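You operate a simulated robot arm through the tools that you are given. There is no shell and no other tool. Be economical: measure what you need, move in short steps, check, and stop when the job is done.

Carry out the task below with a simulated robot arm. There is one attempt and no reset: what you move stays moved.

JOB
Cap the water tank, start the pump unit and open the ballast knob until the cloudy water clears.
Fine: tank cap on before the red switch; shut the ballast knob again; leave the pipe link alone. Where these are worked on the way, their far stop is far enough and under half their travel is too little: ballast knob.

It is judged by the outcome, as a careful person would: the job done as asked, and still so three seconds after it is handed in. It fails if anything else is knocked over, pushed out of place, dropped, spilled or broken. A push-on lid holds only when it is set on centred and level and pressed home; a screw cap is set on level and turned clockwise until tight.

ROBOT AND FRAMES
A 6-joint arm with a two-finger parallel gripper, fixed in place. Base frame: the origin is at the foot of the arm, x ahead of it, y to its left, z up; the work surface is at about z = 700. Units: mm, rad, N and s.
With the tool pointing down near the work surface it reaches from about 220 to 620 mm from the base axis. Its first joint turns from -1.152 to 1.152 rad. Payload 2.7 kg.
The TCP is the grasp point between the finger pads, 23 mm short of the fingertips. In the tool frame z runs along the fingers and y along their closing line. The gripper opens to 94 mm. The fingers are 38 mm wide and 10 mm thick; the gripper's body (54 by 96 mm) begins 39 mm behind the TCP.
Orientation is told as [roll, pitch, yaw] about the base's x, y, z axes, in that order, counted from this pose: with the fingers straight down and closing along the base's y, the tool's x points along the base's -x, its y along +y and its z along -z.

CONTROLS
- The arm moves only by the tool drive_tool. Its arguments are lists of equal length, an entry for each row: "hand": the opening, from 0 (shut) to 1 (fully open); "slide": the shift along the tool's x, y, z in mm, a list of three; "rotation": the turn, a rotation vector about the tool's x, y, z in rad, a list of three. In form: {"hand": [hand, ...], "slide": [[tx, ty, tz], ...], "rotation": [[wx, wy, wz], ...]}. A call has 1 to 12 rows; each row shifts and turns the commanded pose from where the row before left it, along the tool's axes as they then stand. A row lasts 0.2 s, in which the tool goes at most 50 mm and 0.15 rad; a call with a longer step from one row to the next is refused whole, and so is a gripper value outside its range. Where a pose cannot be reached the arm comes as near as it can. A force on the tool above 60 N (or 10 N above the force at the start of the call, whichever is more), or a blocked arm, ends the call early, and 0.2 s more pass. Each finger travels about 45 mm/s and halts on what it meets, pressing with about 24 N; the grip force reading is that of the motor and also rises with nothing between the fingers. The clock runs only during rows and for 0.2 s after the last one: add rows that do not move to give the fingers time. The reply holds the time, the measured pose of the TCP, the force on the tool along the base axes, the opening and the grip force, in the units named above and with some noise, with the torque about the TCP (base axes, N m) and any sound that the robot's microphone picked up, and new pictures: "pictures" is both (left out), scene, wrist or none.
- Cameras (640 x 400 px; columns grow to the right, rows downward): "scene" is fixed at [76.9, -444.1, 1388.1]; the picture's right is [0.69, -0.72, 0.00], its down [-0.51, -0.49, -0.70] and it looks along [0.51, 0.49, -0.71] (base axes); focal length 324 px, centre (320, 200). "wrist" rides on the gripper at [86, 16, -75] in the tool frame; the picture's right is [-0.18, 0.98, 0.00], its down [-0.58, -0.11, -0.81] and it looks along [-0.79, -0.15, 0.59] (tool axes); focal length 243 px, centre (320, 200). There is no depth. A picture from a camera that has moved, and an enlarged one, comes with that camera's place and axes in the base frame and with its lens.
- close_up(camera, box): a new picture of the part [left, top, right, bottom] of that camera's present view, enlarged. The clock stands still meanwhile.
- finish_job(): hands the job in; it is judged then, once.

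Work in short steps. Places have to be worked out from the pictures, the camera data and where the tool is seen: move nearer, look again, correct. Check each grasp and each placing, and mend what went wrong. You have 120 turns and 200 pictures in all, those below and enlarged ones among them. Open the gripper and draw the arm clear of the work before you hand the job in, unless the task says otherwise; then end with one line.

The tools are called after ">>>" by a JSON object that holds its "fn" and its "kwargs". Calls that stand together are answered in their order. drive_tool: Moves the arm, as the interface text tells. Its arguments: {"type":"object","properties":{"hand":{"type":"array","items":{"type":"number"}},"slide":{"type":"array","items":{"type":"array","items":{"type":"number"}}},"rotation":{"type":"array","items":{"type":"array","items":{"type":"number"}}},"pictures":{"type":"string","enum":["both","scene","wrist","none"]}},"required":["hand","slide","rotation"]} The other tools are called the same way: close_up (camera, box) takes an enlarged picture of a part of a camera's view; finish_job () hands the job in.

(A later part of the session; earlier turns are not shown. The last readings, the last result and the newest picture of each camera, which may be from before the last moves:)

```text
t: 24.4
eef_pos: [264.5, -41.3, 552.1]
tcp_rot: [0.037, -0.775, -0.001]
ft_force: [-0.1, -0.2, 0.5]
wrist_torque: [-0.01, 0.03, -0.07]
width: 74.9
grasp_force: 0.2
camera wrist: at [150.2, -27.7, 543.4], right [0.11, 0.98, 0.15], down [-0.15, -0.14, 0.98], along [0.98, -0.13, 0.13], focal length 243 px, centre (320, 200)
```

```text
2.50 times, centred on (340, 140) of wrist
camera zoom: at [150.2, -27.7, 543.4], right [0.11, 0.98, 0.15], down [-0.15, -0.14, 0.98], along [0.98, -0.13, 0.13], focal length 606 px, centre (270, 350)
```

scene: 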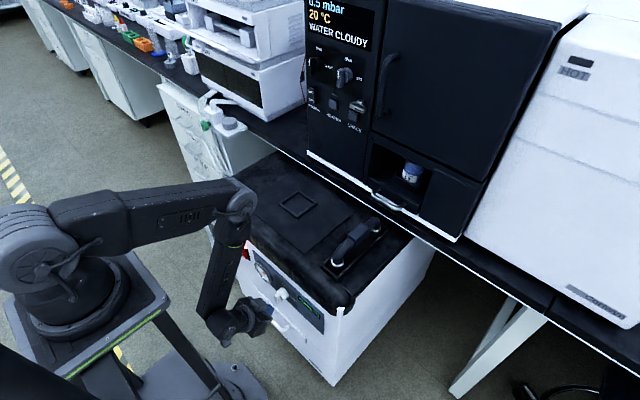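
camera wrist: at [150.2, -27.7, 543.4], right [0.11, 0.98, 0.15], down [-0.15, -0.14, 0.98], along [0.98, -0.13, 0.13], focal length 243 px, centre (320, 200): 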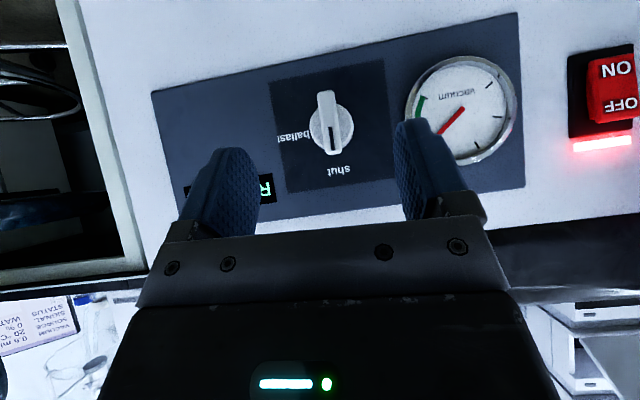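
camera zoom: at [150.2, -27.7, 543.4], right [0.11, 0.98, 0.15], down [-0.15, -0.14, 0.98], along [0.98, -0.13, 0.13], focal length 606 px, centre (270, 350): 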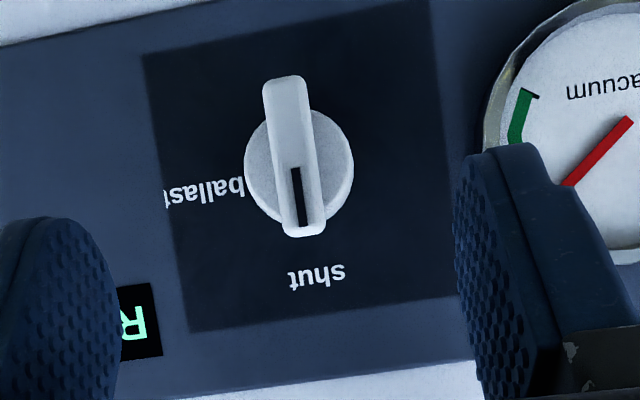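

Clear view: knob axis ≈(y −35.5, z 514), bar face x≈322, disc front ≈340; "ballast" is 90° clockwise from "shut". More pitch helps the turn, so I try adding 0.42 rad here.

>>> {"fn": "drive_tool", "kwargs": {"hand": [0.6, 0.6, 0.6, 0.6], "slide": [[0, 0, 0], [0, 0, 0], [0, 0, 0], [0, 0, 0]], "rotation": [[0, -0.14, 0], [0, -0.14, 0], [0, -0.14, 0], [0, 0, 0]]}}

```text
t: 25.4
eef_pos: [269.4, -39.1, 552.2]
tcp_rot: [0.077, -1.211, -0.046]
ft_force: [-0.6, 0.6, -0.4]
wrist_torque: [0.03, -0.06, 0.0]
width: 56.4
grasp_force: 0.0
camera wrist: at [169.4, -25.0, 497.6], right [0.04, 0.98, 0.2], down [-0.55, -0.15, 0.82], along [0.84, -0.14, 0.53], focal length 243 px, centre (320, 200)
```

scene: 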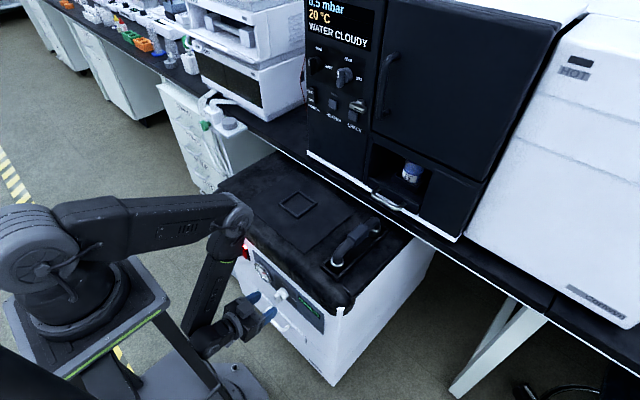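
wrist: 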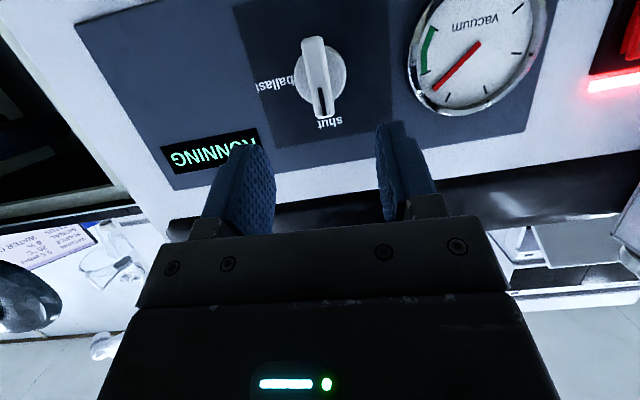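

Pitch 1.21 is reachable. I drop to knob height (z≈513) and align y, still short of the knob, then look.

>>> {"fn": "drive_tool", "kwargs": {"hand": [0.6, 0.6, 0.6], "slide": [[18.3, 1.3, 6.9], [18.3, 1.3, 6.9], [0, 0, 0]], "rotation": [[0, 0, 0], [0, 0, 0], [0, 0, 0]], "pictures": "wrist"}}

>>> {"fn": "close_up", "kwargs": {"camera": "scene", "box": [230, 260, 330, 330]}}

```text
t: 26.2
eef_pos: [273.8, -41.9, 530.1]
tcp_rot: [0.071, -1.195, -0.044]
ft_force: [-1.2, -0.2, 0.3]
wrist_torque: [0.02, -0.02, 0.02]
width: 56.5
grasp_force: 0.1
out of reach, approached as far as the arm can: row 1, 2
camera wrist: at [171.8, -27.3, 477.3], right [0.05, 0.98, 0.2], down [-0.53, -0.14, 0.83], along [0.85, -0.14, 0.52], focal length 243 px, centre (320, 200)
```

wrist: 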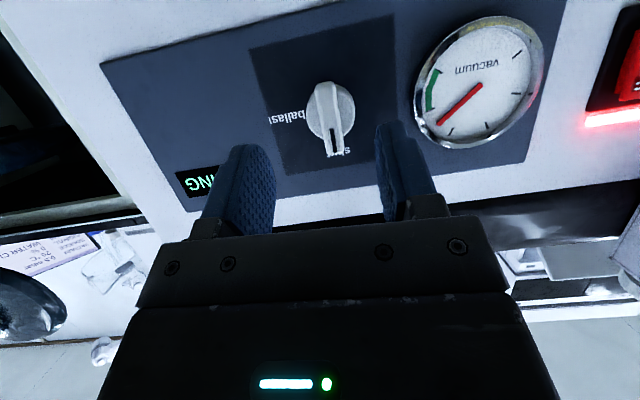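

```text
5.71 times, centred on (280, 295) of scene
camera zoom: at [76.9, -444.1, 1388.1], right [0.69, -0.72, 0.0], down [-0.51, -0.49, -0.7], along [0.51, 0.49, -0.71], focal length 1850 px, centre (549, -343)
```

zoom: 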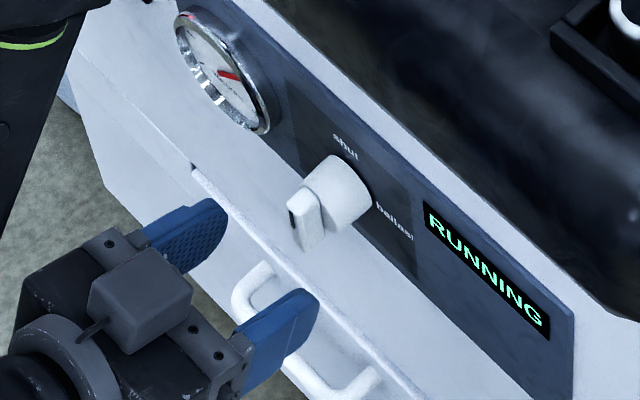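

That pose is at the inner reach limit; forward it should be reachable. I move 20 mm forward and read where the arm is.

>>> {"fn": "drive_tool", "kwargs": {"hand": [0.6, 0.6, 0.6], "slide": [[-3.5, -0.3, 9.4], [-3.5, -0.3, 9.4], [0, 0, 0]], "rotation": [[0, 0, 0], [0, 0, 0], [0, 0, 0]], "pictures": "wrist"}}

```text
t: 27.0
eef_pos: [292.9, -41.3, 531.7]
tcp_rot: [0.071, -1.199, -0.043]
ft_force: [0.0, 0.1, 0.2]
wrist_torque: [-0.01, 0.02, 0.0]
width: 56.4
grasp_force: 0.0
camera wrist: at [193.3, -27.2, 477.3], right [0.04, 0.98, 0.2], down [-0.54, -0.14, 0.83], along [0.84, -0.14, 0.52], focal length 243 px, centre (320, 200)
```

wrist: 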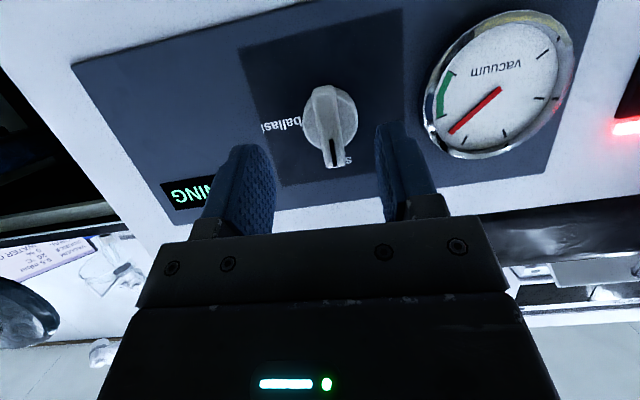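

The command follows from the reached pose. Now I shift +6 mm in y and 19 mm down.

>>> {"fn": "drive_tool", "kwargs": {"hand": [0.6, 0.6, 0.6], "slide": [[9, 3, 3.5], [9, 2.5, 3.5], [0, 0, 0]], "rotation": [[0, 0, 0], [0, 0, 0], [0, 0, 0]], "pictures": "wrist"}}

>>> {"fn": "close_up", "kwargs": {"camera": "scene", "box": [240, 260, 320, 320]}}

```text
t: 27.8
eef_pos: [297.8, -39.3, 519.3]
tcp_rot: [0.071, -1.195, -0.044]
ft_force: [0.3, -0.4, -0.6]
wrist_torque: [-0.02, 0.0, 0.02]
width: 56.5
grasp_force: 0.0
out of reach, approached as far as the arm can: row 2
camera wrist: at [196.8, -22.8, 466.4], right [0.04, 0.98, 0.2], down [-0.53, -0.14, 0.83], along [0.84, -0.14, 0.52], focal length 243 px, centre (320, 200)
```

wrist: 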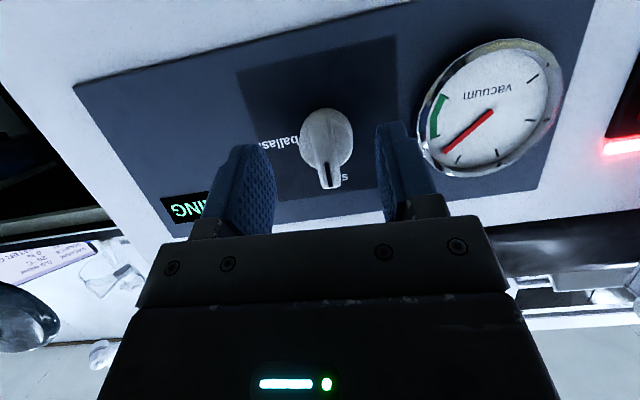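

```text
6.67 times, centred on (280, 290) of scene
camera zoom: at [76.9, -444.1, 1388.1], right [0.69, -0.72, 0.0], down [-0.51, -0.49, -0.7], along [0.51, 0.49, -0.71], focal length 2159 px, centre (587, -400)
```

zoom: 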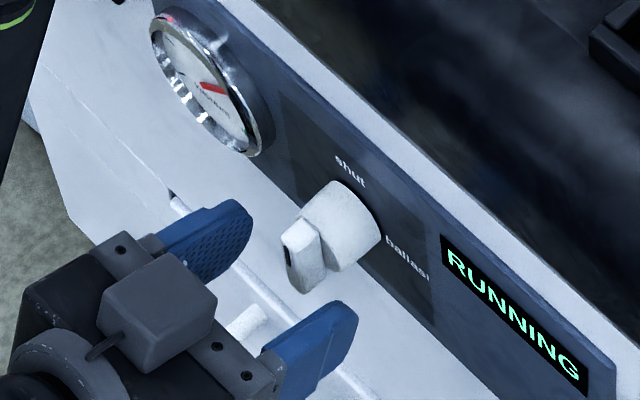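

I need about +5 mm in y, and slightly less pitch to get lower; I reduce pitch by 0.1, then move forward, left and down.

>>> {"fn": "drive_tool", "kwargs": {"hand": [0.6, 0.6, 0.6, 0.6], "slide": [[0, 2.5, 0], [0, 2, 0], [1, 0, 9], [0, 0, 0]], "rotation": [[0, 0.1, 0], [0, 0, 0], [0, 0, 0], [0, 0, 0]], "pictures": "wrist"}}

>>> {"fn": "close_up", "kwargs": {"camera": "scene", "box": [240, 260, 320, 320]}}

```text
t: 28.8
eef_pos: [306.1, -32.1, 513.7]
tcp_rot: [0.056, -1.096, -0.028]
ft_force: [0.0, -0.1, -0.1]
wrist_torque: [-0.01, 0.01, 0.02]
width: 56.3
grasp_force: 0.0
camera wrist: at [199.8, -18.2, 471.3], right [0.06, 0.98, 0.19], down [-0.45, -0.14, 0.88], along [0.89, -0.14, 0.43], focal length 243 px, centre (320, 200)
```

wrist: 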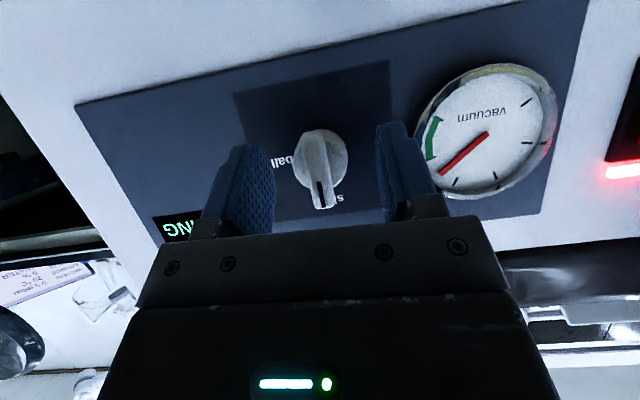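

```text
6.67 times, centred on (280, 290) of scene
camera zoom: at [76.9, -444.1, 1388.1], right [0.69, -0.72, 0.0], down [-0.51, -0.49, -0.7], along [0.51, 0.49, -0.71], focal length 2159 px, centre (587, -400)
```

zoom: 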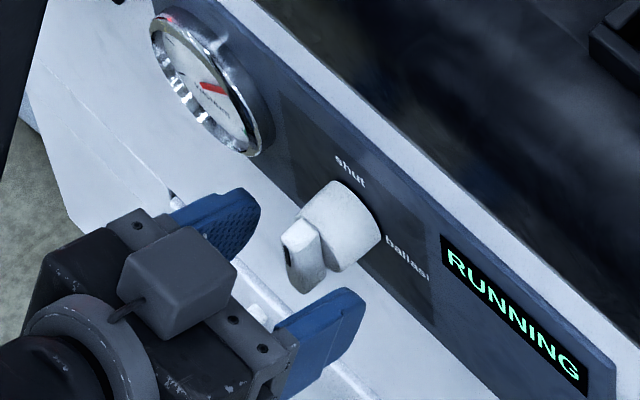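

Bar is centred between the fingers and the fingertips overlap it by about 10 mm. I go 3 mm further and close gently on the bar.

>>> {"fn": "drive_tool", "kwargs": {"hand": [0.6, 0.4, 0.2, 0.1, 0.05, 0.05, 0.05], "slide": [[-1.4, 0, 2.7], [0, 0, 0], [0, 0, 0], [0, 0, 0], [0, 0, 0], [0, 0, 0], [0, 0, 0]], "rotation": [[0, 0, 0], [0, 0, 0], [0, 0, 0], [0, 0, 0], [0, 0, 0], [0, 0, 0], [0, 0, 0]], "pictures": "wrist"}}

>>> {"fn": "close_up", "kwargs": {"camera": "scene", "box": [240, 260, 320, 320]}}

```text
t: 30.4
eef_pos: [308.9, -34.8, 514.1]
tcp_rot: [0.05, -1.096, -0.032]
ft_force: [16.3, -34.8, -18.4]
wrist_torque: [0.15, 0.47, -1.14]
width: 33.7
grasp_force: 44.8
camera wrist: at [203.4, -19.7, 471.5], right [0.07, 0.98, 0.19], down [-0.45, -0.14, 0.88], along [0.89, -0.15, 0.43], focal length 243 px, centre (320, 200)
```

wrist: 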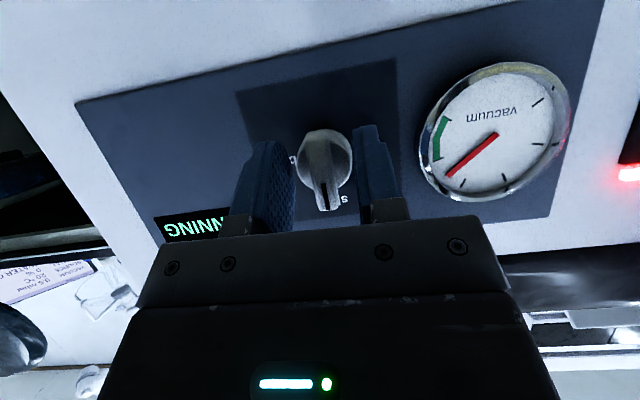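

```text
6.67 times, centred on (280, 290) of scene
camera zoom: at [77.3, -444.6, 1387.9], right [0.69, -0.72, 0.0], down [-0.51, -0.49, -0.7], along [0.51, 0.49, -0.71], focal length 2159 px, centre (587, -400)
```

zoom: 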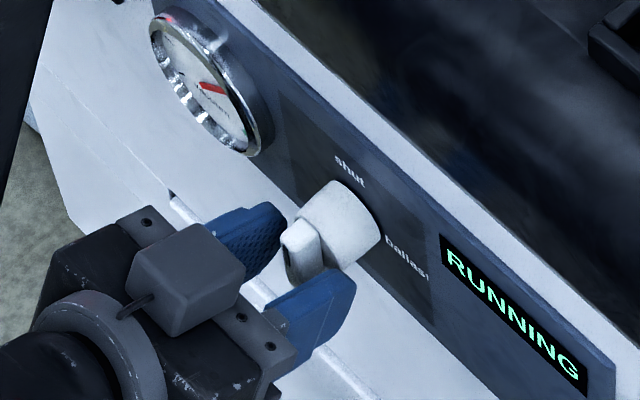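

The fingers closed at 33.7 mm – on the round body, not the bar, so they are too deep. I reopen, back out 9 mm and try again.

>>> {"fn": "drive_tool", "kwargs": {"hand": [0.5, 0.6, 0.6, 0.6, 0.6], "slide": [[0, 0, 0], [0, 0, 0], [2.3, 0, -4.5], [1.9, 0, -3.6], [0, 0, 0]], "rotation": [[0, 0, 0], [0, 0, 0], [0, 0, 0], [0, 0, 0], [0, 0, 0]], "pictures": "none"}}

>>> {"fn": "close_up", "kwargs": {"camera": "wrist", "box": [220, 90, 420, 230]}}

>>> {"fn": "close_up", "kwargs": {"camera": "scene", "box": [240, 260, 320, 320]}}

```text
t: 31.6
eef_pos: [300.0, -32.3, 515.1]
tcp_rot: [0.058, -1.097, -0.028]
ft_force: [-0.2, 0.1, -0.3]
wrist_torque: [0.01, -0.02, 0.0]
width: 56.3
grasp_force: 0.1
```

```text
2.86 times, centred on (320, 160) of wrist
camera zoom: at [193.4, -18.6, 471.3], right [0.06, 0.98, 0.19], down [-0.45, -0.14, 0.88], along [0.89, -0.14, 0.43], focal length 693 px, centre (320, 314)
```

zoom: 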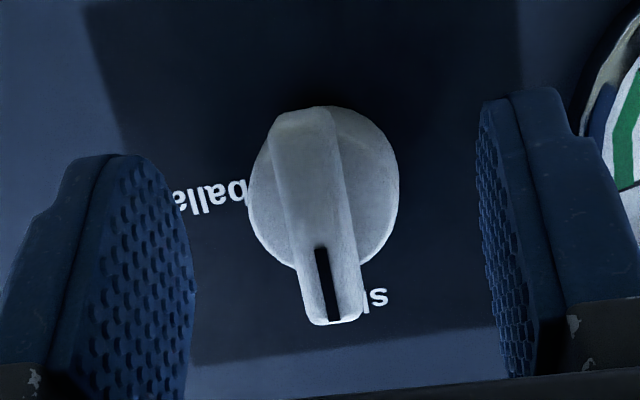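

```text
6.67 times, centred on (280, 290) of scene
camera zoom: at [76.9, -444.1, 1388.1], right [0.69, -0.72, 0.0], down [-0.51, -0.49, -0.7], along [0.51, 0.49, -0.71], focal length 2159 px, centre (587, -400)
```

zoom: 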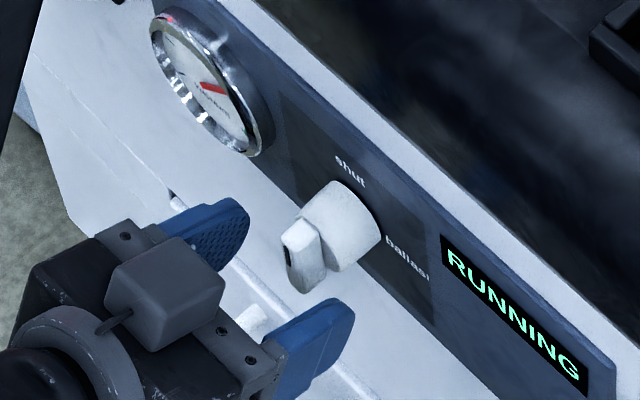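

>>> {"fn": "drive_tool", "kwargs": {"hand": [0.4, 0.3, 0.2, 0.1, 0.05, 0.05, 0.05], "slide": [[0, -0.5, 0], [0, 0, 0], [0, 0, 0], [0, 0, 0], [0, 0, 0], [0, 0, 0], [0, 0, 0]], "rotation": [[0, 0, 0], [0, 0, 0], [0, 0, 0], [0, 0, 0], [0, 0, 0], [0, 0, 0], [0, 0, 0]], "pictures": "none"}}

>>> {"fn": "close_up", "kwargs": {"camera": "wrist", "box": [220, 90, 420, 230]}}

>>> {"fn": "close_up", "kwargs": {"camera": "scene", "box": [240, 260, 320, 320]}}

```text
t: 33.2
eef_pos: [298.6, -33.6, 514.0]
tcp_rot: [0.056, -1.098, -0.03]
ft_force: [5.3, -20.3, -6.5]
wrist_torque: [-0.01, 0.14, -0.53]
width: 14.3
grasp_force: 10.4
```

```text
2.86 times, centred on (320, 160) of wrist
camera zoom: at [193.6, -19.5, 471.2], right [0.06, 0.98, 0.19], down [-0.45, -0.14, 0.88], along [0.89, -0.14, 0.43], focal length 693 px, centre (320, 314)
```

zoom: 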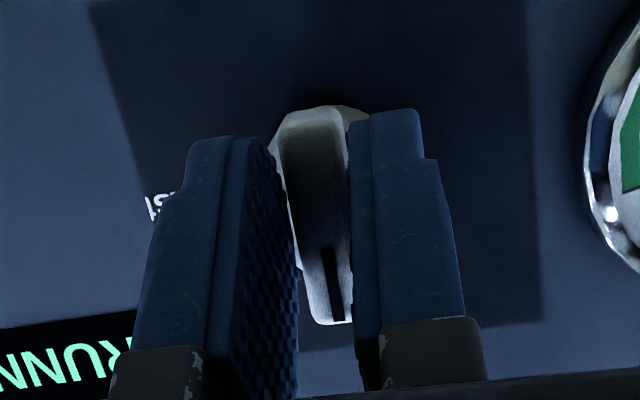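

```text
6.67 times, centred on (280, 290) of scene
camera zoom: at [77.0, -444.4, 1388.0], right [0.69, -0.72, 0.0], down [-0.51, -0.49, -0.7], along [0.51, 0.49, -0.71], focal length 2159 px, centre (587, -400)
```

zoom: 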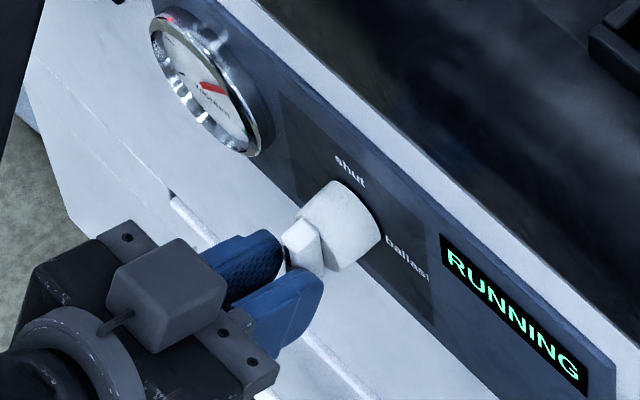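

The bar is gripped (14.3 mm); side force says shift −1 mm in y. I do this and turn 0.42 rad clockwise about the knob axis as a first step.

>>> {"fn": "drive_tool", "kwargs": {"hand": [0.05, 0.05, 0.05, 0.05, 0.05, 0.05], "slide": [[0, -1.2, 0], [0, 0, 0], [0, 0, 0], [0, 0, 0], [0, 0, 0], [0, 0, 0]], "rotation": [[0, 0, 0], [0, 0, 0], [-0.064, -0.004, 0.1245], [-0.064, -0.004, 0.1245], [-0.064, -0.004, 0.1245], [0, 0, 0]], "pictures": "none"}}

>>> {"fn": "close_up", "kwargs": {"camera": "wrist", "box": [220, 90, 420, 230]}}

>>> {"fn": "close_up", "kwargs": {"camera": "scene", "box": [240, 260, 320, 320]}}

```text
t: 34.6
eef_pos: [298.5, -35.1, 513.8]
tcp_rot: [0.825, -0.941, -0.693]
ft_force: [-5.0, -5.9, 8.5]
wrist_torque: [0.01, 0.34, -0.36]
width: 11.9
grasp_force: 44.7
```

```text
2.86 times, centred on (320, 160) of wrist
camera zoom: at [193.7, -4.3, 480.4], right [0.06, 0.82, 0.57], down [-0.45, -0.49, 0.74], along [0.89, -0.3, 0.34], focal length 693 px, centre (320, 314)
```

zoom: 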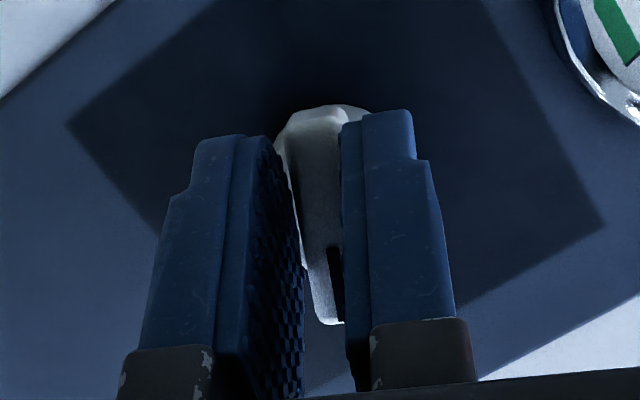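

```text
6.67 times, centred on (280, 290) of scene
camera zoom: at [76.8, -444.2, 1388.1], right [0.69, -0.72, 0.0], down [-0.51, -0.49, -0.7], along [0.51, 0.49, -0.71], focal length 2159 px, centre (587, -400)
```

zoom: 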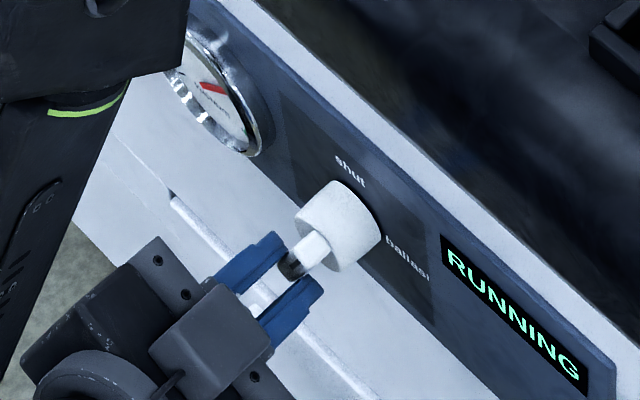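

The knob turns with the grip and forces are small. I continue 0.56 rad.

>>> {"fn": "drive_tool", "kwargs": {"hand": [0.05, 0.05, 0.05, 0.05, 0.05], "slide": [[0, 0, 0], [0, 0, 0], [0, 0, 0], [0, 0, 0], [0, 0, 0]], "rotation": [[-0.064, -0.004, 0.1245], [-0.064, -0.004, 0.1245], [-0.064, -0.004, 0.1245], [-0.064, -0.004, 0.1245], [0, 0, 0]], "pictures": "scene"}}

>>> {"fn": "close_up", "kwargs": {"camera": "scene", "box": [240, 260, 320, 320]}}

```text
t: 35.5
eef_pos: [298.3, -34.3, 514.1]
tcp_rot: [1.246, -0.562, -0.988]
ft_force: [6.4, 0.4, -6.2]
wrist_torque: [0.01, 0.57, 0.32]
width: 11.8
grasp_force: 44.7
out of reach, approached as far as the arm can: row 4
stopped in row 4: the force on the tool passed its limit at 66 N (the readings are from after the stop); the commanded pose is now the measured one
```

scene: 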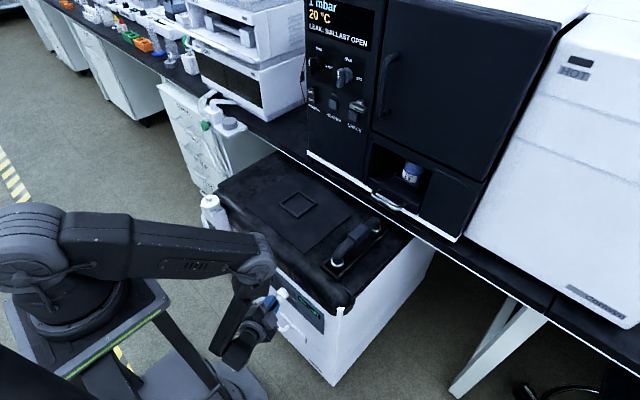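

```text
6.67 times, centred on (280, 290) of scene
camera zoom: at [77.1, -444.1, 1388.1], right [0.69, -0.72, 0.0], down [-0.51, -0.49, -0.7], along [0.51, 0.49, -0.71], focal length 2159 px, centre (587, -400)
```

zoom: 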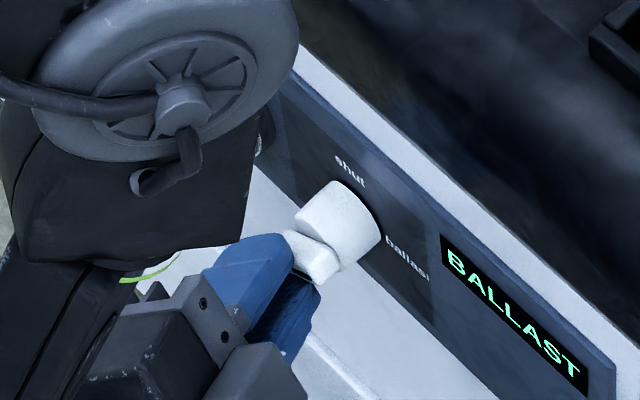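

The panel shows BALLAST with about 0.9 rad turned. I wait in place and watch the screen and sight glass for clearing.

>>> {"fn": "drive_tool", "kwargs": {"hand": [0.05, 0.05, 0.05, 0.05, 0.05, 0.05, 0.05, 0.05, 0.05, 0.05], "slide": [[0, 0, 0], [0, 0, 0], [0, 0, 0], [0, 0, 0], [0, 0, 0], [0, 0, 0], [0, 0, 0], [0, 0, 0], [0, 0, 0], [0, 0, 0]], "rotation": [[0, 0, 0], [0, 0, 0], [0, 0, 0], [0, 0, 0], [0, 0, 0], [0, 0, 0], [0, 0, 0], [0, 0, 0], [0, 0, 0], [0, 0, 0]], "pictures": "none"}}

>>> {"fn": "close_up", "kwargs": {"camera": "scene", "box": [290, 0, 390, 60]}}

>>> {"fn": "close_up", "kwargs": {"camera": "wrist", "box": [220, 90, 420, 230]}}

```text
t: 37.8
eef_pos: [298.4, -35.1, 514.3]
tcp_rot: [1.248, -0.562, -0.988]
ft_force: [15.9, 3.6, -20.9]
wrist_torque: [0.01, 0.65, -0.08]
width: 11.6
grasp_force: 44.7
```

```text
6.40 times, centred on (340, 30) of scene
camera zoom: at [77.4, -444.1, 1388.1], right [0.69, -0.72, 0.0], down [-0.51, -0.49, -0.7], along [0.51, 0.49, -0.71], focal length 2072 px, centre (192, 1288)
```

zoom: 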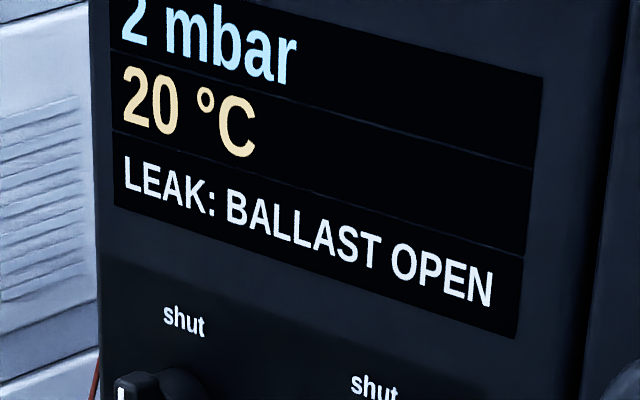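

```text
2.86 times, centred on (320, 160) of wrist
camera zoom: at [192.6, 6.6, 501.7], right [0.07, 0.46, 0.89], down [-0.44, -0.78, 0.44], along [0.89, -0.42, 0.14], focal length 693 px, centre (320, 314)
```

zoom: 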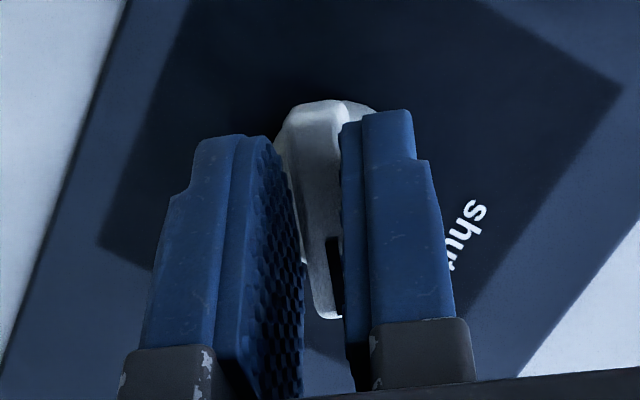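

>>> {"fn": "drive_tool", "kwargs": {"hand": [0.05, 0.05, 0.05, 0.05, 0.05, 0.05, 0.05, 0.05, 0.05, 0.05, 0.05, 0.05], "slide": [[0, 0, 0], [0, 0, 0], [0, 0, 0], [0, 0, 0], [0, 0, 0], [0, 0, 0], [0, 0, 0], [0, 0, 0], [0, 0, 0], [0, 0, 0], [0, 0, 0], [0, 0, 0]], "rotation": [[0, 0, 0], [0, 0, 0], [0, 0, 0], [0, 0, 0], [0, 0, 0], [0, 0, 0], [0, 0, 0], [0, 0, 0], [0, 0, 0], [0, 0, 0], [0, 0, 0], [0, 0, 0]], "pictures": "scene"}}

>>> {"fn": "close_up", "kwargs": {"camera": "scene", "box": [190, 190, 260, 270]}}

```text
t: 40.4
eef_pos: [298.6, -34.2, 515.1]
tcp_rot: [1.246, -0.563, -0.987]
ft_force: [15.5, 1.3, -20.3]
wrist_torque: [0.01, 0.73, 0.02]
width: 11.8
grasp_force: 45.1
```

scene: 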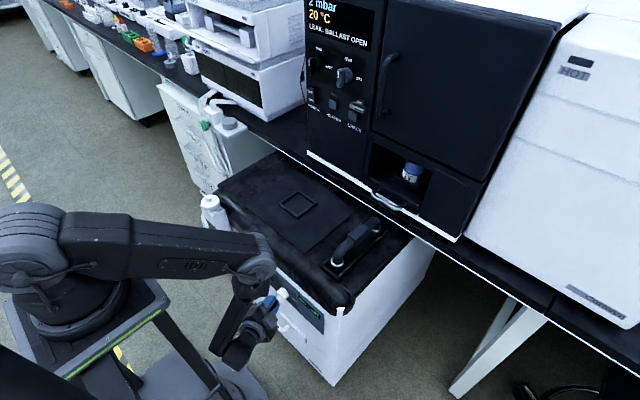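

```text
5.00 times, centred on (225, 230) of scene
camera zoom: at [77.4, -444.2, 1388.1], right [0.69, -0.72, 0.0], down [-0.51, -0.49, -0.7], along [0.51, 0.49, -0.71], focal length 1619 px, centre (795, 50)
```

zoom: 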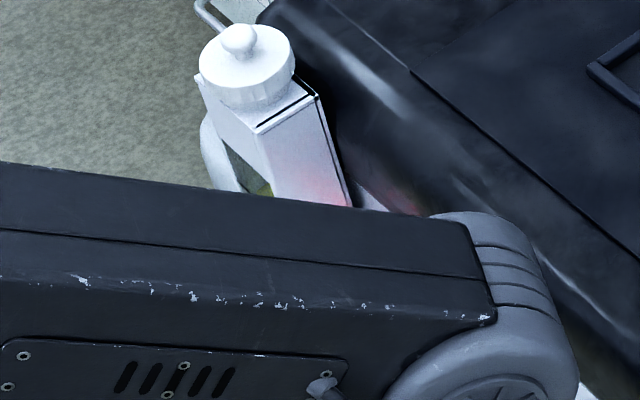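

The cap sits properly; the sight glass is hidden. I release the knob, back out, and look at the sight glass and bar angle with the wrist camera.

>>> {"fn": "drive_tool", "kwargs": {"hand": [0.2, 0.4, 0.4, 0.4, 0.4, 0.4], "slide": [[0, 0, 0], [0, 0, 0], [0, 0, 0], [9.1, 0.6, -17.8], [9.1, 0.6, -17.8], [0, 0, 0]], "rotation": [[0, 0, 0], [0, 0, 0], [0, 0, 0], [0, 0, 0], [0, 0, 0], [0, 0, 0]]}}

>>> {"fn": "close_up", "kwargs": {"camera": "scene", "box": [240, 260, 320, 320]}}

```text
t: 41.8
eef_pos: [277.6, -49.6, 528.4]
tcp_rot: [1.262, -0.608, -0.992]
ft_force: [-0.9, -0.1, -0.5]
wrist_torque: [-0.02, -0.03, -0.01]
width: 37.7
grasp_force: 0.0
out of reach, approached as far as the arm can: row 4, 5
camera wrist: at [172.2, -7.2, 509.8], right [0.04, 0.48, 0.87], down [-0.45, -0.77, 0.45], along [0.89, -0.42, 0.19], focal length 243 px, centre (320, 200)
```

scene: 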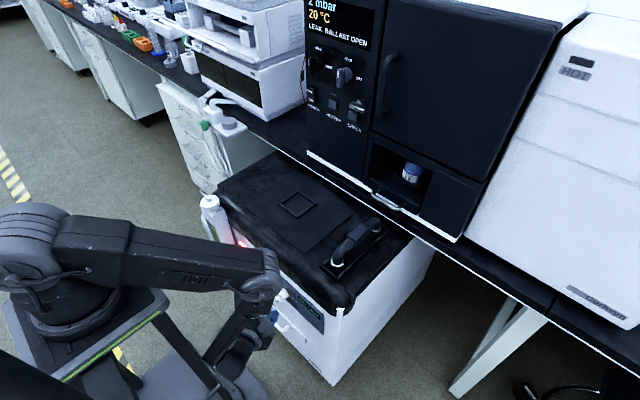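
wrist: 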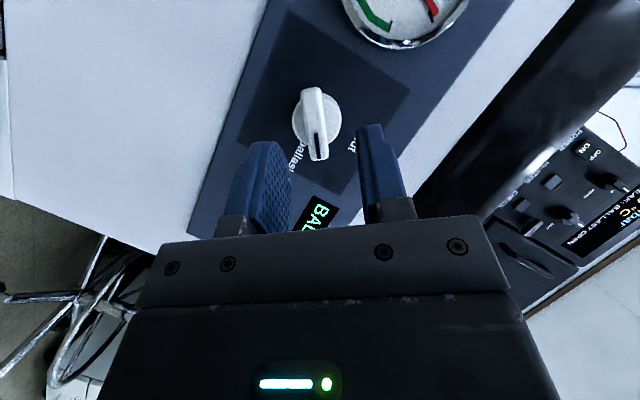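

```text
6.67 times, centred on (280, 290) of scene
camera zoom: at [79.9, -442.6, 1388.4], right [0.69, -0.72, 0.0], down [-0.51, -0.49, -0.7], along [0.51, 0.49, -0.71], focal length 2159 px, centre (587, -400)
```

zoom: 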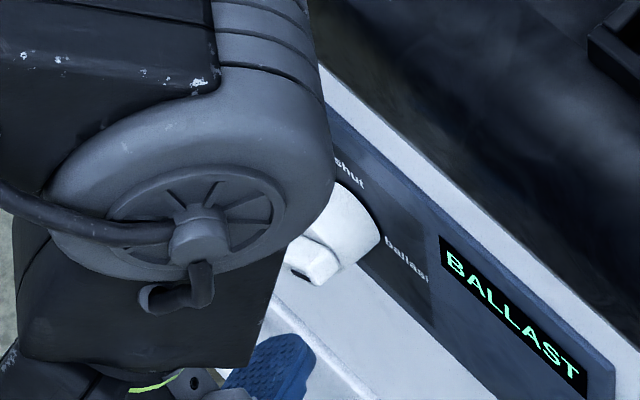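

Bar is at about 52°; panel says BALLAST. I un-rotate the wrist and raise slightly, then look toward the sight glass.

>>> {"fn": "drive_tool", "kwargs": {"hand": [0.4, 0.3, 0.2, 0.1, 0, 0, 0, 0, 0, 0, 0], "slide": [[0, 0, 0], [0, 0, 0], [0, 0, 0], [0, 0, 0], [0, 0, 0], [0, 0, 0], [0, 0, 0], [0, 0, 0], [0, 0, 0], [0, 0, 0], [0, 0, 0]], "rotation": [[0.064, 0.004, -0.1245], [0.064, 0.004, -0.1245], [0.064, 0.004, -0.1245], [0.064, 0.004, -0.1245], [0.064, 0.004, -0.1245], [0.064, 0.004, -0.1245], [0.028, 0, -0.055], [0, 0.1, 0], [0, 0.1, 0], [0, 0.1, 0], [0, 0, 0]]}}

>>> {"fn": "close_up", "kwargs": {"camera": "scene", "box": [190, 190, 260, 270]}}

```text
t: 44.1
eef_pos: [260.4, -37.4, 523.7]
tcp_rot: [0.042, -0.775, -0.003]
ft_force: [0.3, -0.3, -0.5]
wrist_torque: [-0.01, 0.0, 0.03]
width: 0.2
grasp_force: 24.0
camera wrist: at [146.0, -25.2, 517.3], right [0.11, 0.98, 0.16], down [-0.15, -0.14, 0.98], along [0.98, -0.13, 0.13], focal length 243 px, centre (320, 200)
```

scene: 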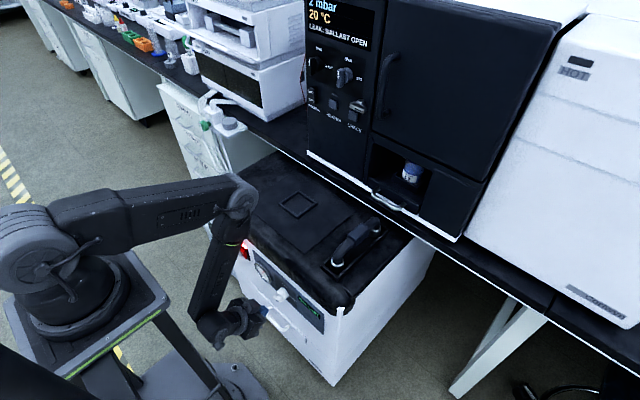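
wrist: 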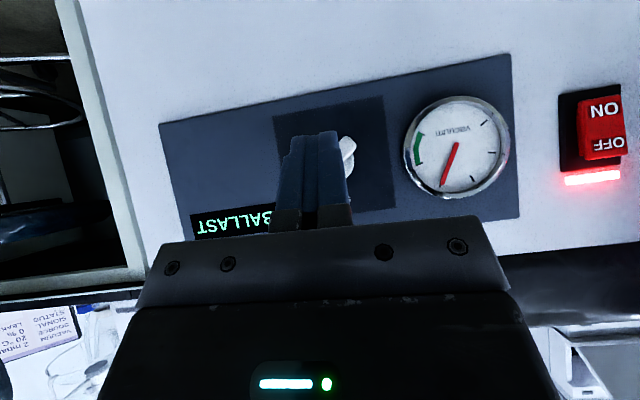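

```text
5.00 times, centred on (225, 230) of scene
camera zoom: at [76.9, -444.1, 1388.1], right [0.69, -0.72, 0.0], down [-0.51, -0.49, -0.7], along [0.51, 0.49, -0.71], focal length 1619 px, centre (795, 50)
```

zoom: 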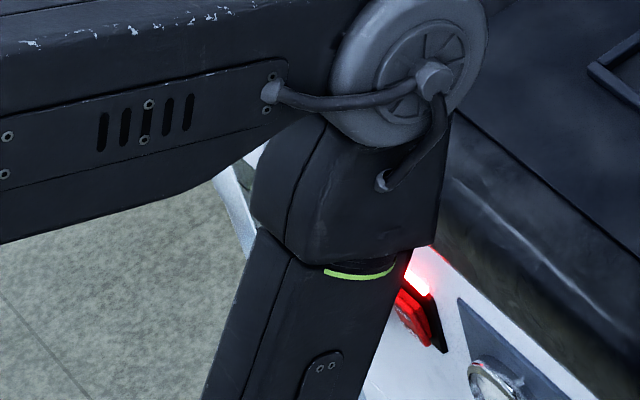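

I slide left to see the sight glass with the wrist camera, and zoom on the status monitor seen in the wrist view.

>>> {"fn": "close_up", "kwargs": {"camera": "wrist", "box": [0, 290, 110, 370]}}

>>> {"fn": "drive_tool", "kwargs": {"hand": [0, 0, 0, 0, 0, 0, 0], "slide": [[0, 35, 0], [0, 35, 0], [0, 35, 0], [0, 0, 0], [0, 0, 0], [0, 0, 0], [0, 0, 0]], "rotation": [[0, 0, 0], [0, 0, 0], [0, 0, 0], [-0.1, 0, -0.1], [-0.1, 0, -0.1], [-0.1, 0, -0.1], [0, 0, 0]], "pictures": "wrist"}}

```text
5.00 times, centred on (55, 330) of wrist
camera zoom: at [146.0, -25.2, 517.3], right [0.11, 0.98, 0.16], down [-0.15, -0.14, 0.98], along [0.98, -0.13, 0.13], focal length 1213 px, centre (1645, -450)
```

zoom: 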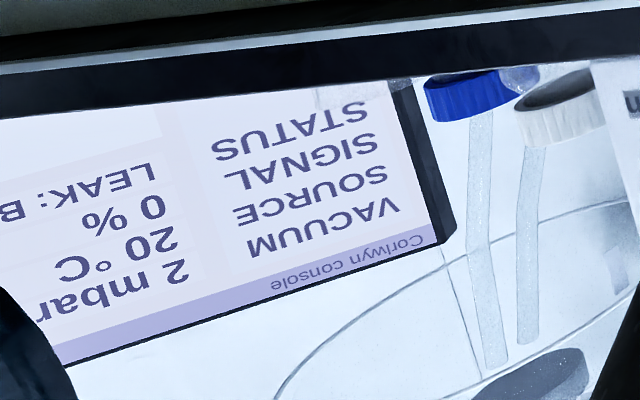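

```text
t: 45.8
eef_pos: [256.9, 66.4, 528.4]
tcp_rot: [0.042, -0.793, 0.423]
ft_force: [0.3, 1.1, 0.4]
wrist_torque: [-0.02, 0.02, -0.01]
width: 0.3
grasp_force: 23.9
camera wrist: at [148.2, 31.5, 519.0], right [-0.31, 0.94, 0.16], down [-0.09, -0.2, 0.98], along [0.95, 0.29, 0.14], focal length 243 px, centre (320, 200)
```

wrist: 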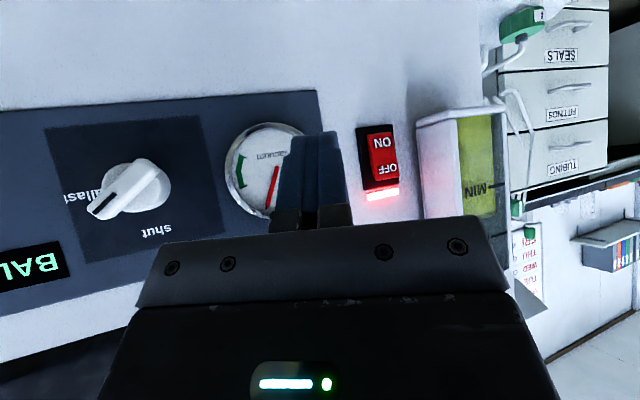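

>>> {"fn": "close_up", "kwargs": {"camera": "wrist", "box": [400, 80, 520, 230]}}

>>> {"fn": "close_up", "kwargs": {"camera": "wrist", "box": [60, 130, 210, 250]}}

```text
2.67 times, centred on (460, 155) of wrist
camera zoom: at [148.2, 31.5, 519.0], right [-0.31, 0.94, 0.16], down [-0.09, -0.2, 0.98], along [0.95, 0.29, 0.14], focal length 647 px, centre (-53, 320)
```

zoom: 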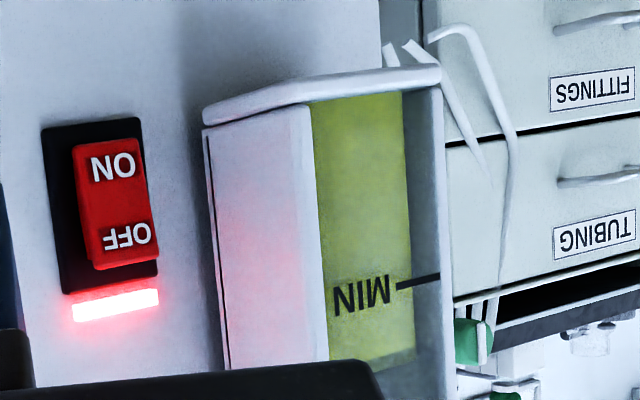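

```text
3.33 times, centred on (135, 190) of wrist
camera zoom: at [148.2, 31.5, 519.0], right [-0.31, 0.94, 0.16], down [-0.09, -0.2, 0.98], along [0.95, 0.29, 0.14], focal length 809 px, centre (937, 233)
```

zoom: 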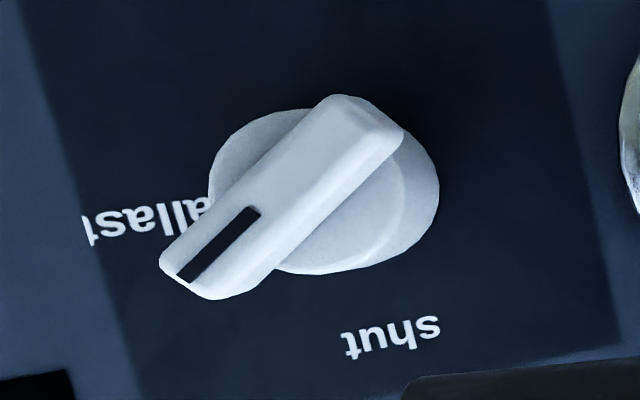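

The water has turned from grey-cloudy to more yellow-green. I wait and watch whether it changes further.

>>> {"fn": "drive_tool", "kwargs": {"hand": [0, 0, 0, 0, 0, 0, 0, 0, 0, 0, 0, 0], "slide": [[0, 0, 0], [0, 0, 0], [0, 0, 0], [0, 0, 0], [0, 0, 0], [0, 0, 0], [0, 0, 0], [0, 0, 0], [0, 0, 0], [0, 0, 0], [0, 0, 0], [0, 0, 0]], "rotation": [[0, 0, 0], [0, 0, 0], [0, 0, 0], [0, 0, 0], [0, 0, 0], [0, 0, 0], [0, 0, 0], [0, 0, 0], [0, 0, 0], [0, 0, 0], [0, 0, 0], [0, 0, 0]], "pictures": "scene"}}

>>> {"fn": "close_up", "kwargs": {"camera": "wrist", "box": [400, 80, 520, 230]}}

>>> {"fn": "close_up", "kwargs": {"camera": "scene", "box": [290, 0, 390, 60]}}

```text
t: 48.4
eef_pos: [258.4, 66.7, 527.7]
tcp_rot: [0.042, -0.794, 0.42]
ft_force: [-0.7, -1.1, 0.8]
wrist_torque: [-0.02, 0.0, 0.01]
width: 0.0
grasp_force: 24.4
```

scene: 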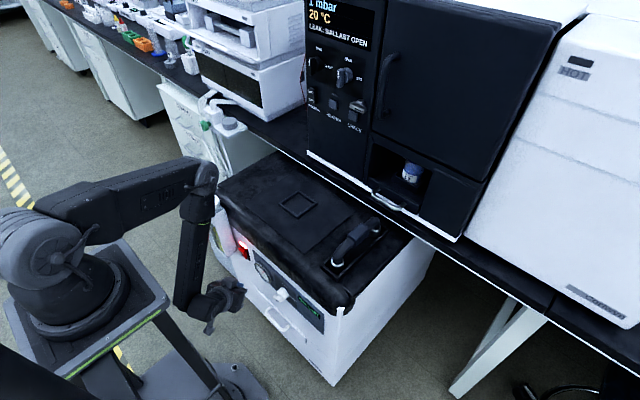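

```text
2.67 times, centred on (460, 155) of wrist
camera zoom: at [148.2, 31.6, 519.0], right [-0.31, 0.94, 0.16], down [-0.09, -0.2, 0.98], along [0.95, 0.29, 0.14], focal length 647 px, centre (-53, 320)
```

zoom: 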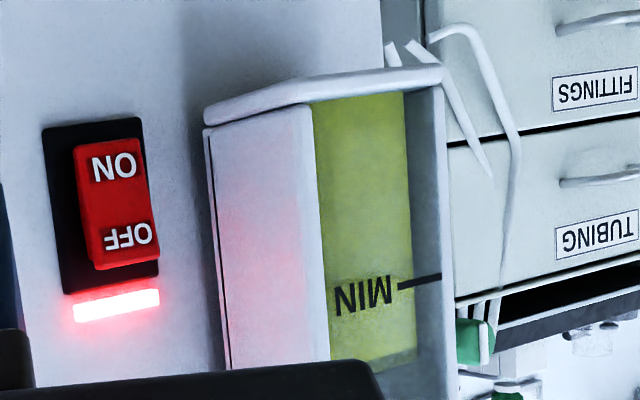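

```text
6.40 times, centred on (340, 30) of scene
camera zoom: at [76.9, -444.1, 1388.1], right [0.69, -0.72, 0.0], down [-0.51, -0.49, -0.7], along [0.51, 0.49, -0.71], focal length 2072 px, centre (192, 1288)
```

zoom: 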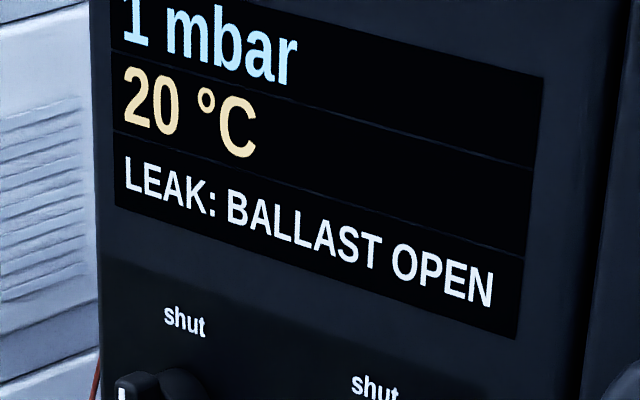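

>>> {"fn": "drive_tool", "kwargs": {"hand": [0, 0, 0, 0, 0, 0, 0, 0, 0, 0, 0, 0], "slide": [[0, 0, 0], [0, 0, 0], [0, 0, 0], [0, 0, 0], [0, 0, 0], [0, 0, 0], [0, 0, 0], [0, 0, 0], [0, 0, 0], [0, 0, 0], [0, 0, 0], [0, 0, 0]], "rotation": [[0, 0, 0], [0, 0, 0], [0, 0, 0], [0, 0, 0], [0, 0, 0], [0, 0, 0], [0, 0, 0], [0, 0, 0], [0, 0, 0], [0, 0, 0], [0, 0, 0], [0, 0, 0]], "pictures": "none"}}

>>> {"fn": "drive_tool", "kwargs": {"hand": [0, 0, 0, 0, 0, 0, 0, 0, 0, 0, 0, 0], "slide": [[0, 0, 0], [0, 0, 0], [0, 0, 0], [0, 0, 0], [0, 0, 0], [0, 0, 0], [0, 0, 0], [0, 0, 0], [0, 0, 0], [0, 0, 0], [0, 0, 0], [0, 0, 0]], "rotation": [[0, 0, 0], [0, 0, 0], [0, 0, 0], [0, 0, 0], [0, 0, 0], [0, 0, 0], [0, 0, 0], [0, 0, 0], [0, 0, 0], [0, 0, 0], [0, 0, 0], [0, 0, 0]], "pictures": "none"}}

>>> {"fn": "close_up", "kwargs": {"camera": "wrist", "box": [400, 80, 520, 230]}}

>>> {"fn": "close_up", "kwargs": {"camera": "scene", "box": [290, 0, 390, 60]}}

```text
t: 51.0
eef_pos: [257.1, 66.5, 528.4]
tcp_rot: [0.042, -0.792, 0.422]
ft_force: [0.4, 0.0, -0.1]
wrist_torque: [0.01, 0.0, -0.01]
width: 0.0
grasp_force: 24.0
```

```text
t: 53.5
eef_pos: [256.4, 68.6, 528.7]
tcp_rot: [0.041, -0.793, 0.421]
ft_force: [0.2, -0.9, -0.4]
wrist_torque: [-0.01, -0.04, -0.03]
width: 0.0
grasp_force: 24.1
```

```text
2.67 times, centred on (460, 155) of wrist
camera zoom: at [148.2, 31.6, 519.0], right [-0.31, 0.94, 0.16], down [-0.09, -0.2, 0.98], along [0.95, 0.29, 0.14], focal length 647 px, centre (-53, 320)
```

zoom: 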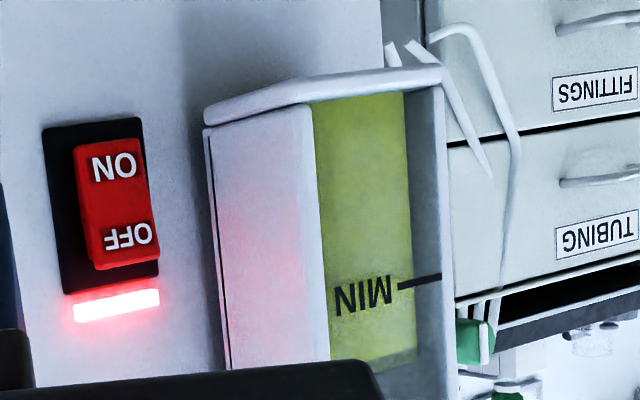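

```text
6.40 times, centred on (340, 30) of scene
camera zoom: at [76.9, -444.1, 1388.1], right [0.69, -0.72, 0.0], down [-0.51, -0.49, -0.7], along [0.51, 0.49, -0.71], focal length 2072 px, centre (192, 1288)
```

zoom: 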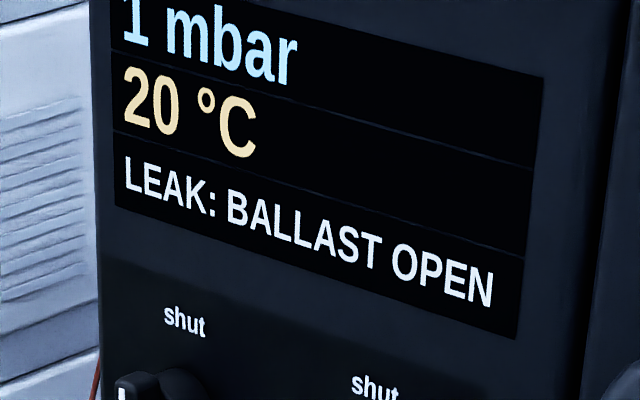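

The cloudy grey lower layer has gone and the glass has been uniformly yellow for 5 s, so I take it as cleared. Next I shut the knob: closed fingers go to the right of the bar's upper end and push it back left; the screen will then confirm.

>>> {"fn": "drive_tool", "kwargs": {"hand": [0, 0, 0, 0, 0, 0, 0, 0, 0], "slide": [[0, 0, 0], [0, 0, 0], [0, 0, 0], [0, -35, 0], [0, -35, 0], [0, -35, 0], [0, -35, 0], [-9.2, 0, -9.2], [0, 0, 0]], "rotation": [[0.1, 0, 0.1], [0.1, 0, 0.1], [0.1, 0, 0.1], [0, 0, 0], [0, 0, 0], [0, 0, 0], [0, 0, 0], [0, 0, 0], [0, 0, 0]]}}

>>> {"fn": "close_up", "kwargs": {"camera": "scene", "box": [240, 260, 320, 320]}}

```text
t: 55.5
eef_pos: [262.4, -73.5, 537.7]
tcp_rot: [0.04, -0.779, -0.002]
ft_force: [0.6, -0.3, -0.1]
wrist_torque: [0.0, -0.01, 0.02]
width: 0.0
grasp_force: 23.9
camera wrist: at [147.9, -60.2, 529.8], right [0.11, 0.98, 0.16], down [-0.15, -0.14, 0.98], along [0.98, -0.13, 0.13], focal length 243 px, centre (320, 200)
```

scene: 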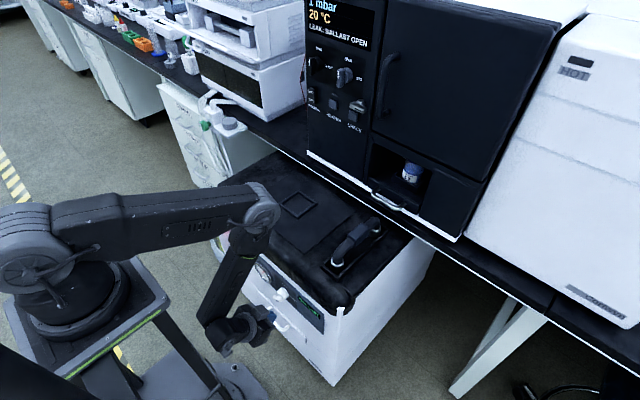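
wrist: 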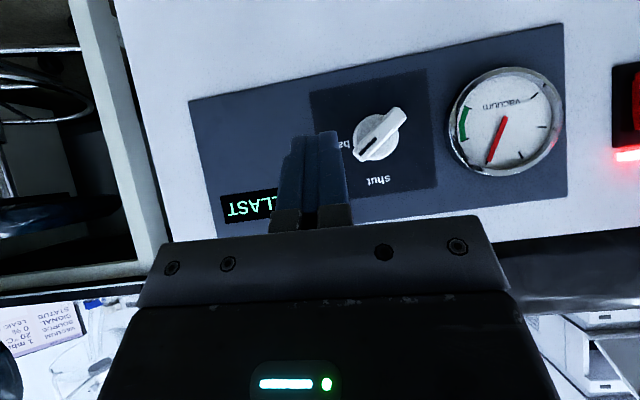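

```text
6.67 times, centred on (280, 290) of scene
camera zoom: at [76.9, -444.2, 1388.1], right [0.69, -0.72, 0.0], down [-0.51, -0.49, -0.7], along [0.51, 0.49, -0.71], focal length 2159 px, centre (587, -400)
```

zoom: 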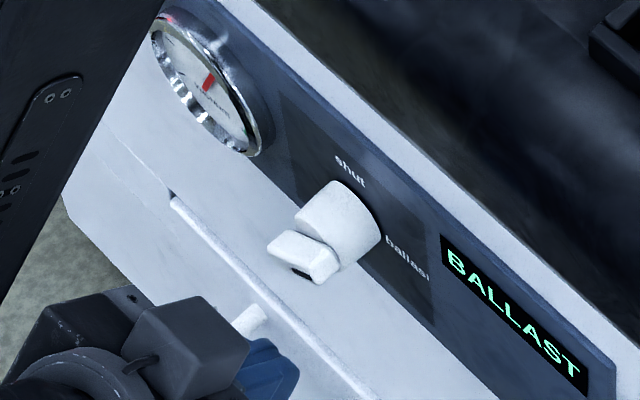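

I move forward beside the bar's right end (TCP x≈300, z≈541).

>>> {"fn": "drive_tool", "kwargs": {"hand": [0, 0, 0, 0], "slide": [[-14.5, -1, 12.2], [-10, 0, 8], [-4.5, 0, 4.2], [0, 0, 0]], "rotation": [[0, 0, 0], [0, 0, 0], [0, 0, 0], [0, 0, 0]], "pictures": "wrist"}}

>>> {"fn": "close_up", "kwargs": {"camera": "scene", "box": [240, 260, 320, 320]}}

```text
t: 56.5
eef_pos: [300.2, -73.7, 540.0]
tcp_rot: [0.043, -0.776, -0.003]
ft_force: [1.0, 0.7, -0.2]
wrist_torque: [0.04, -0.02, -0.01]
width: 0.2
grasp_force: 24.9
camera wrist: at [186.2, -60.6, 532.1], right [0.11, 0.98, 0.16], down [-0.15, -0.14, 0.98], along [0.98, -0.13, 0.13], focal length 243 px, centre (320, 200)
```

wrist: 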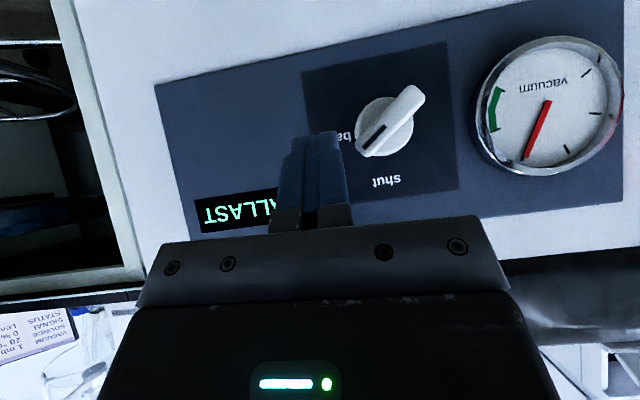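

```text
6.67 times, centred on (280, 290) of scene
camera zoom: at [76.9, -444.1, 1388.1], right [0.69, -0.72, 0.0], down [-0.51, -0.49, -0.7], along [0.51, 0.49, -0.71], focal length 2159 px, centre (587, -400)
```

zoom: 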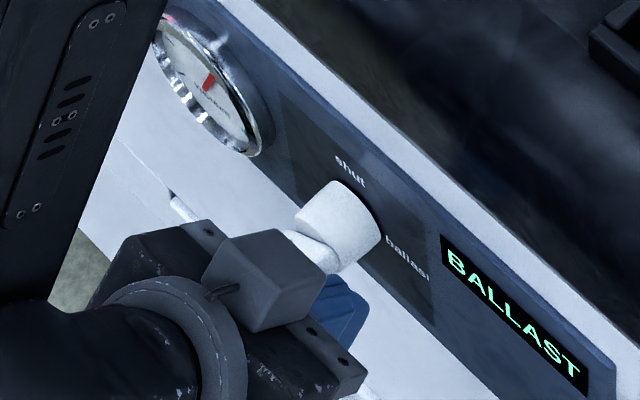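

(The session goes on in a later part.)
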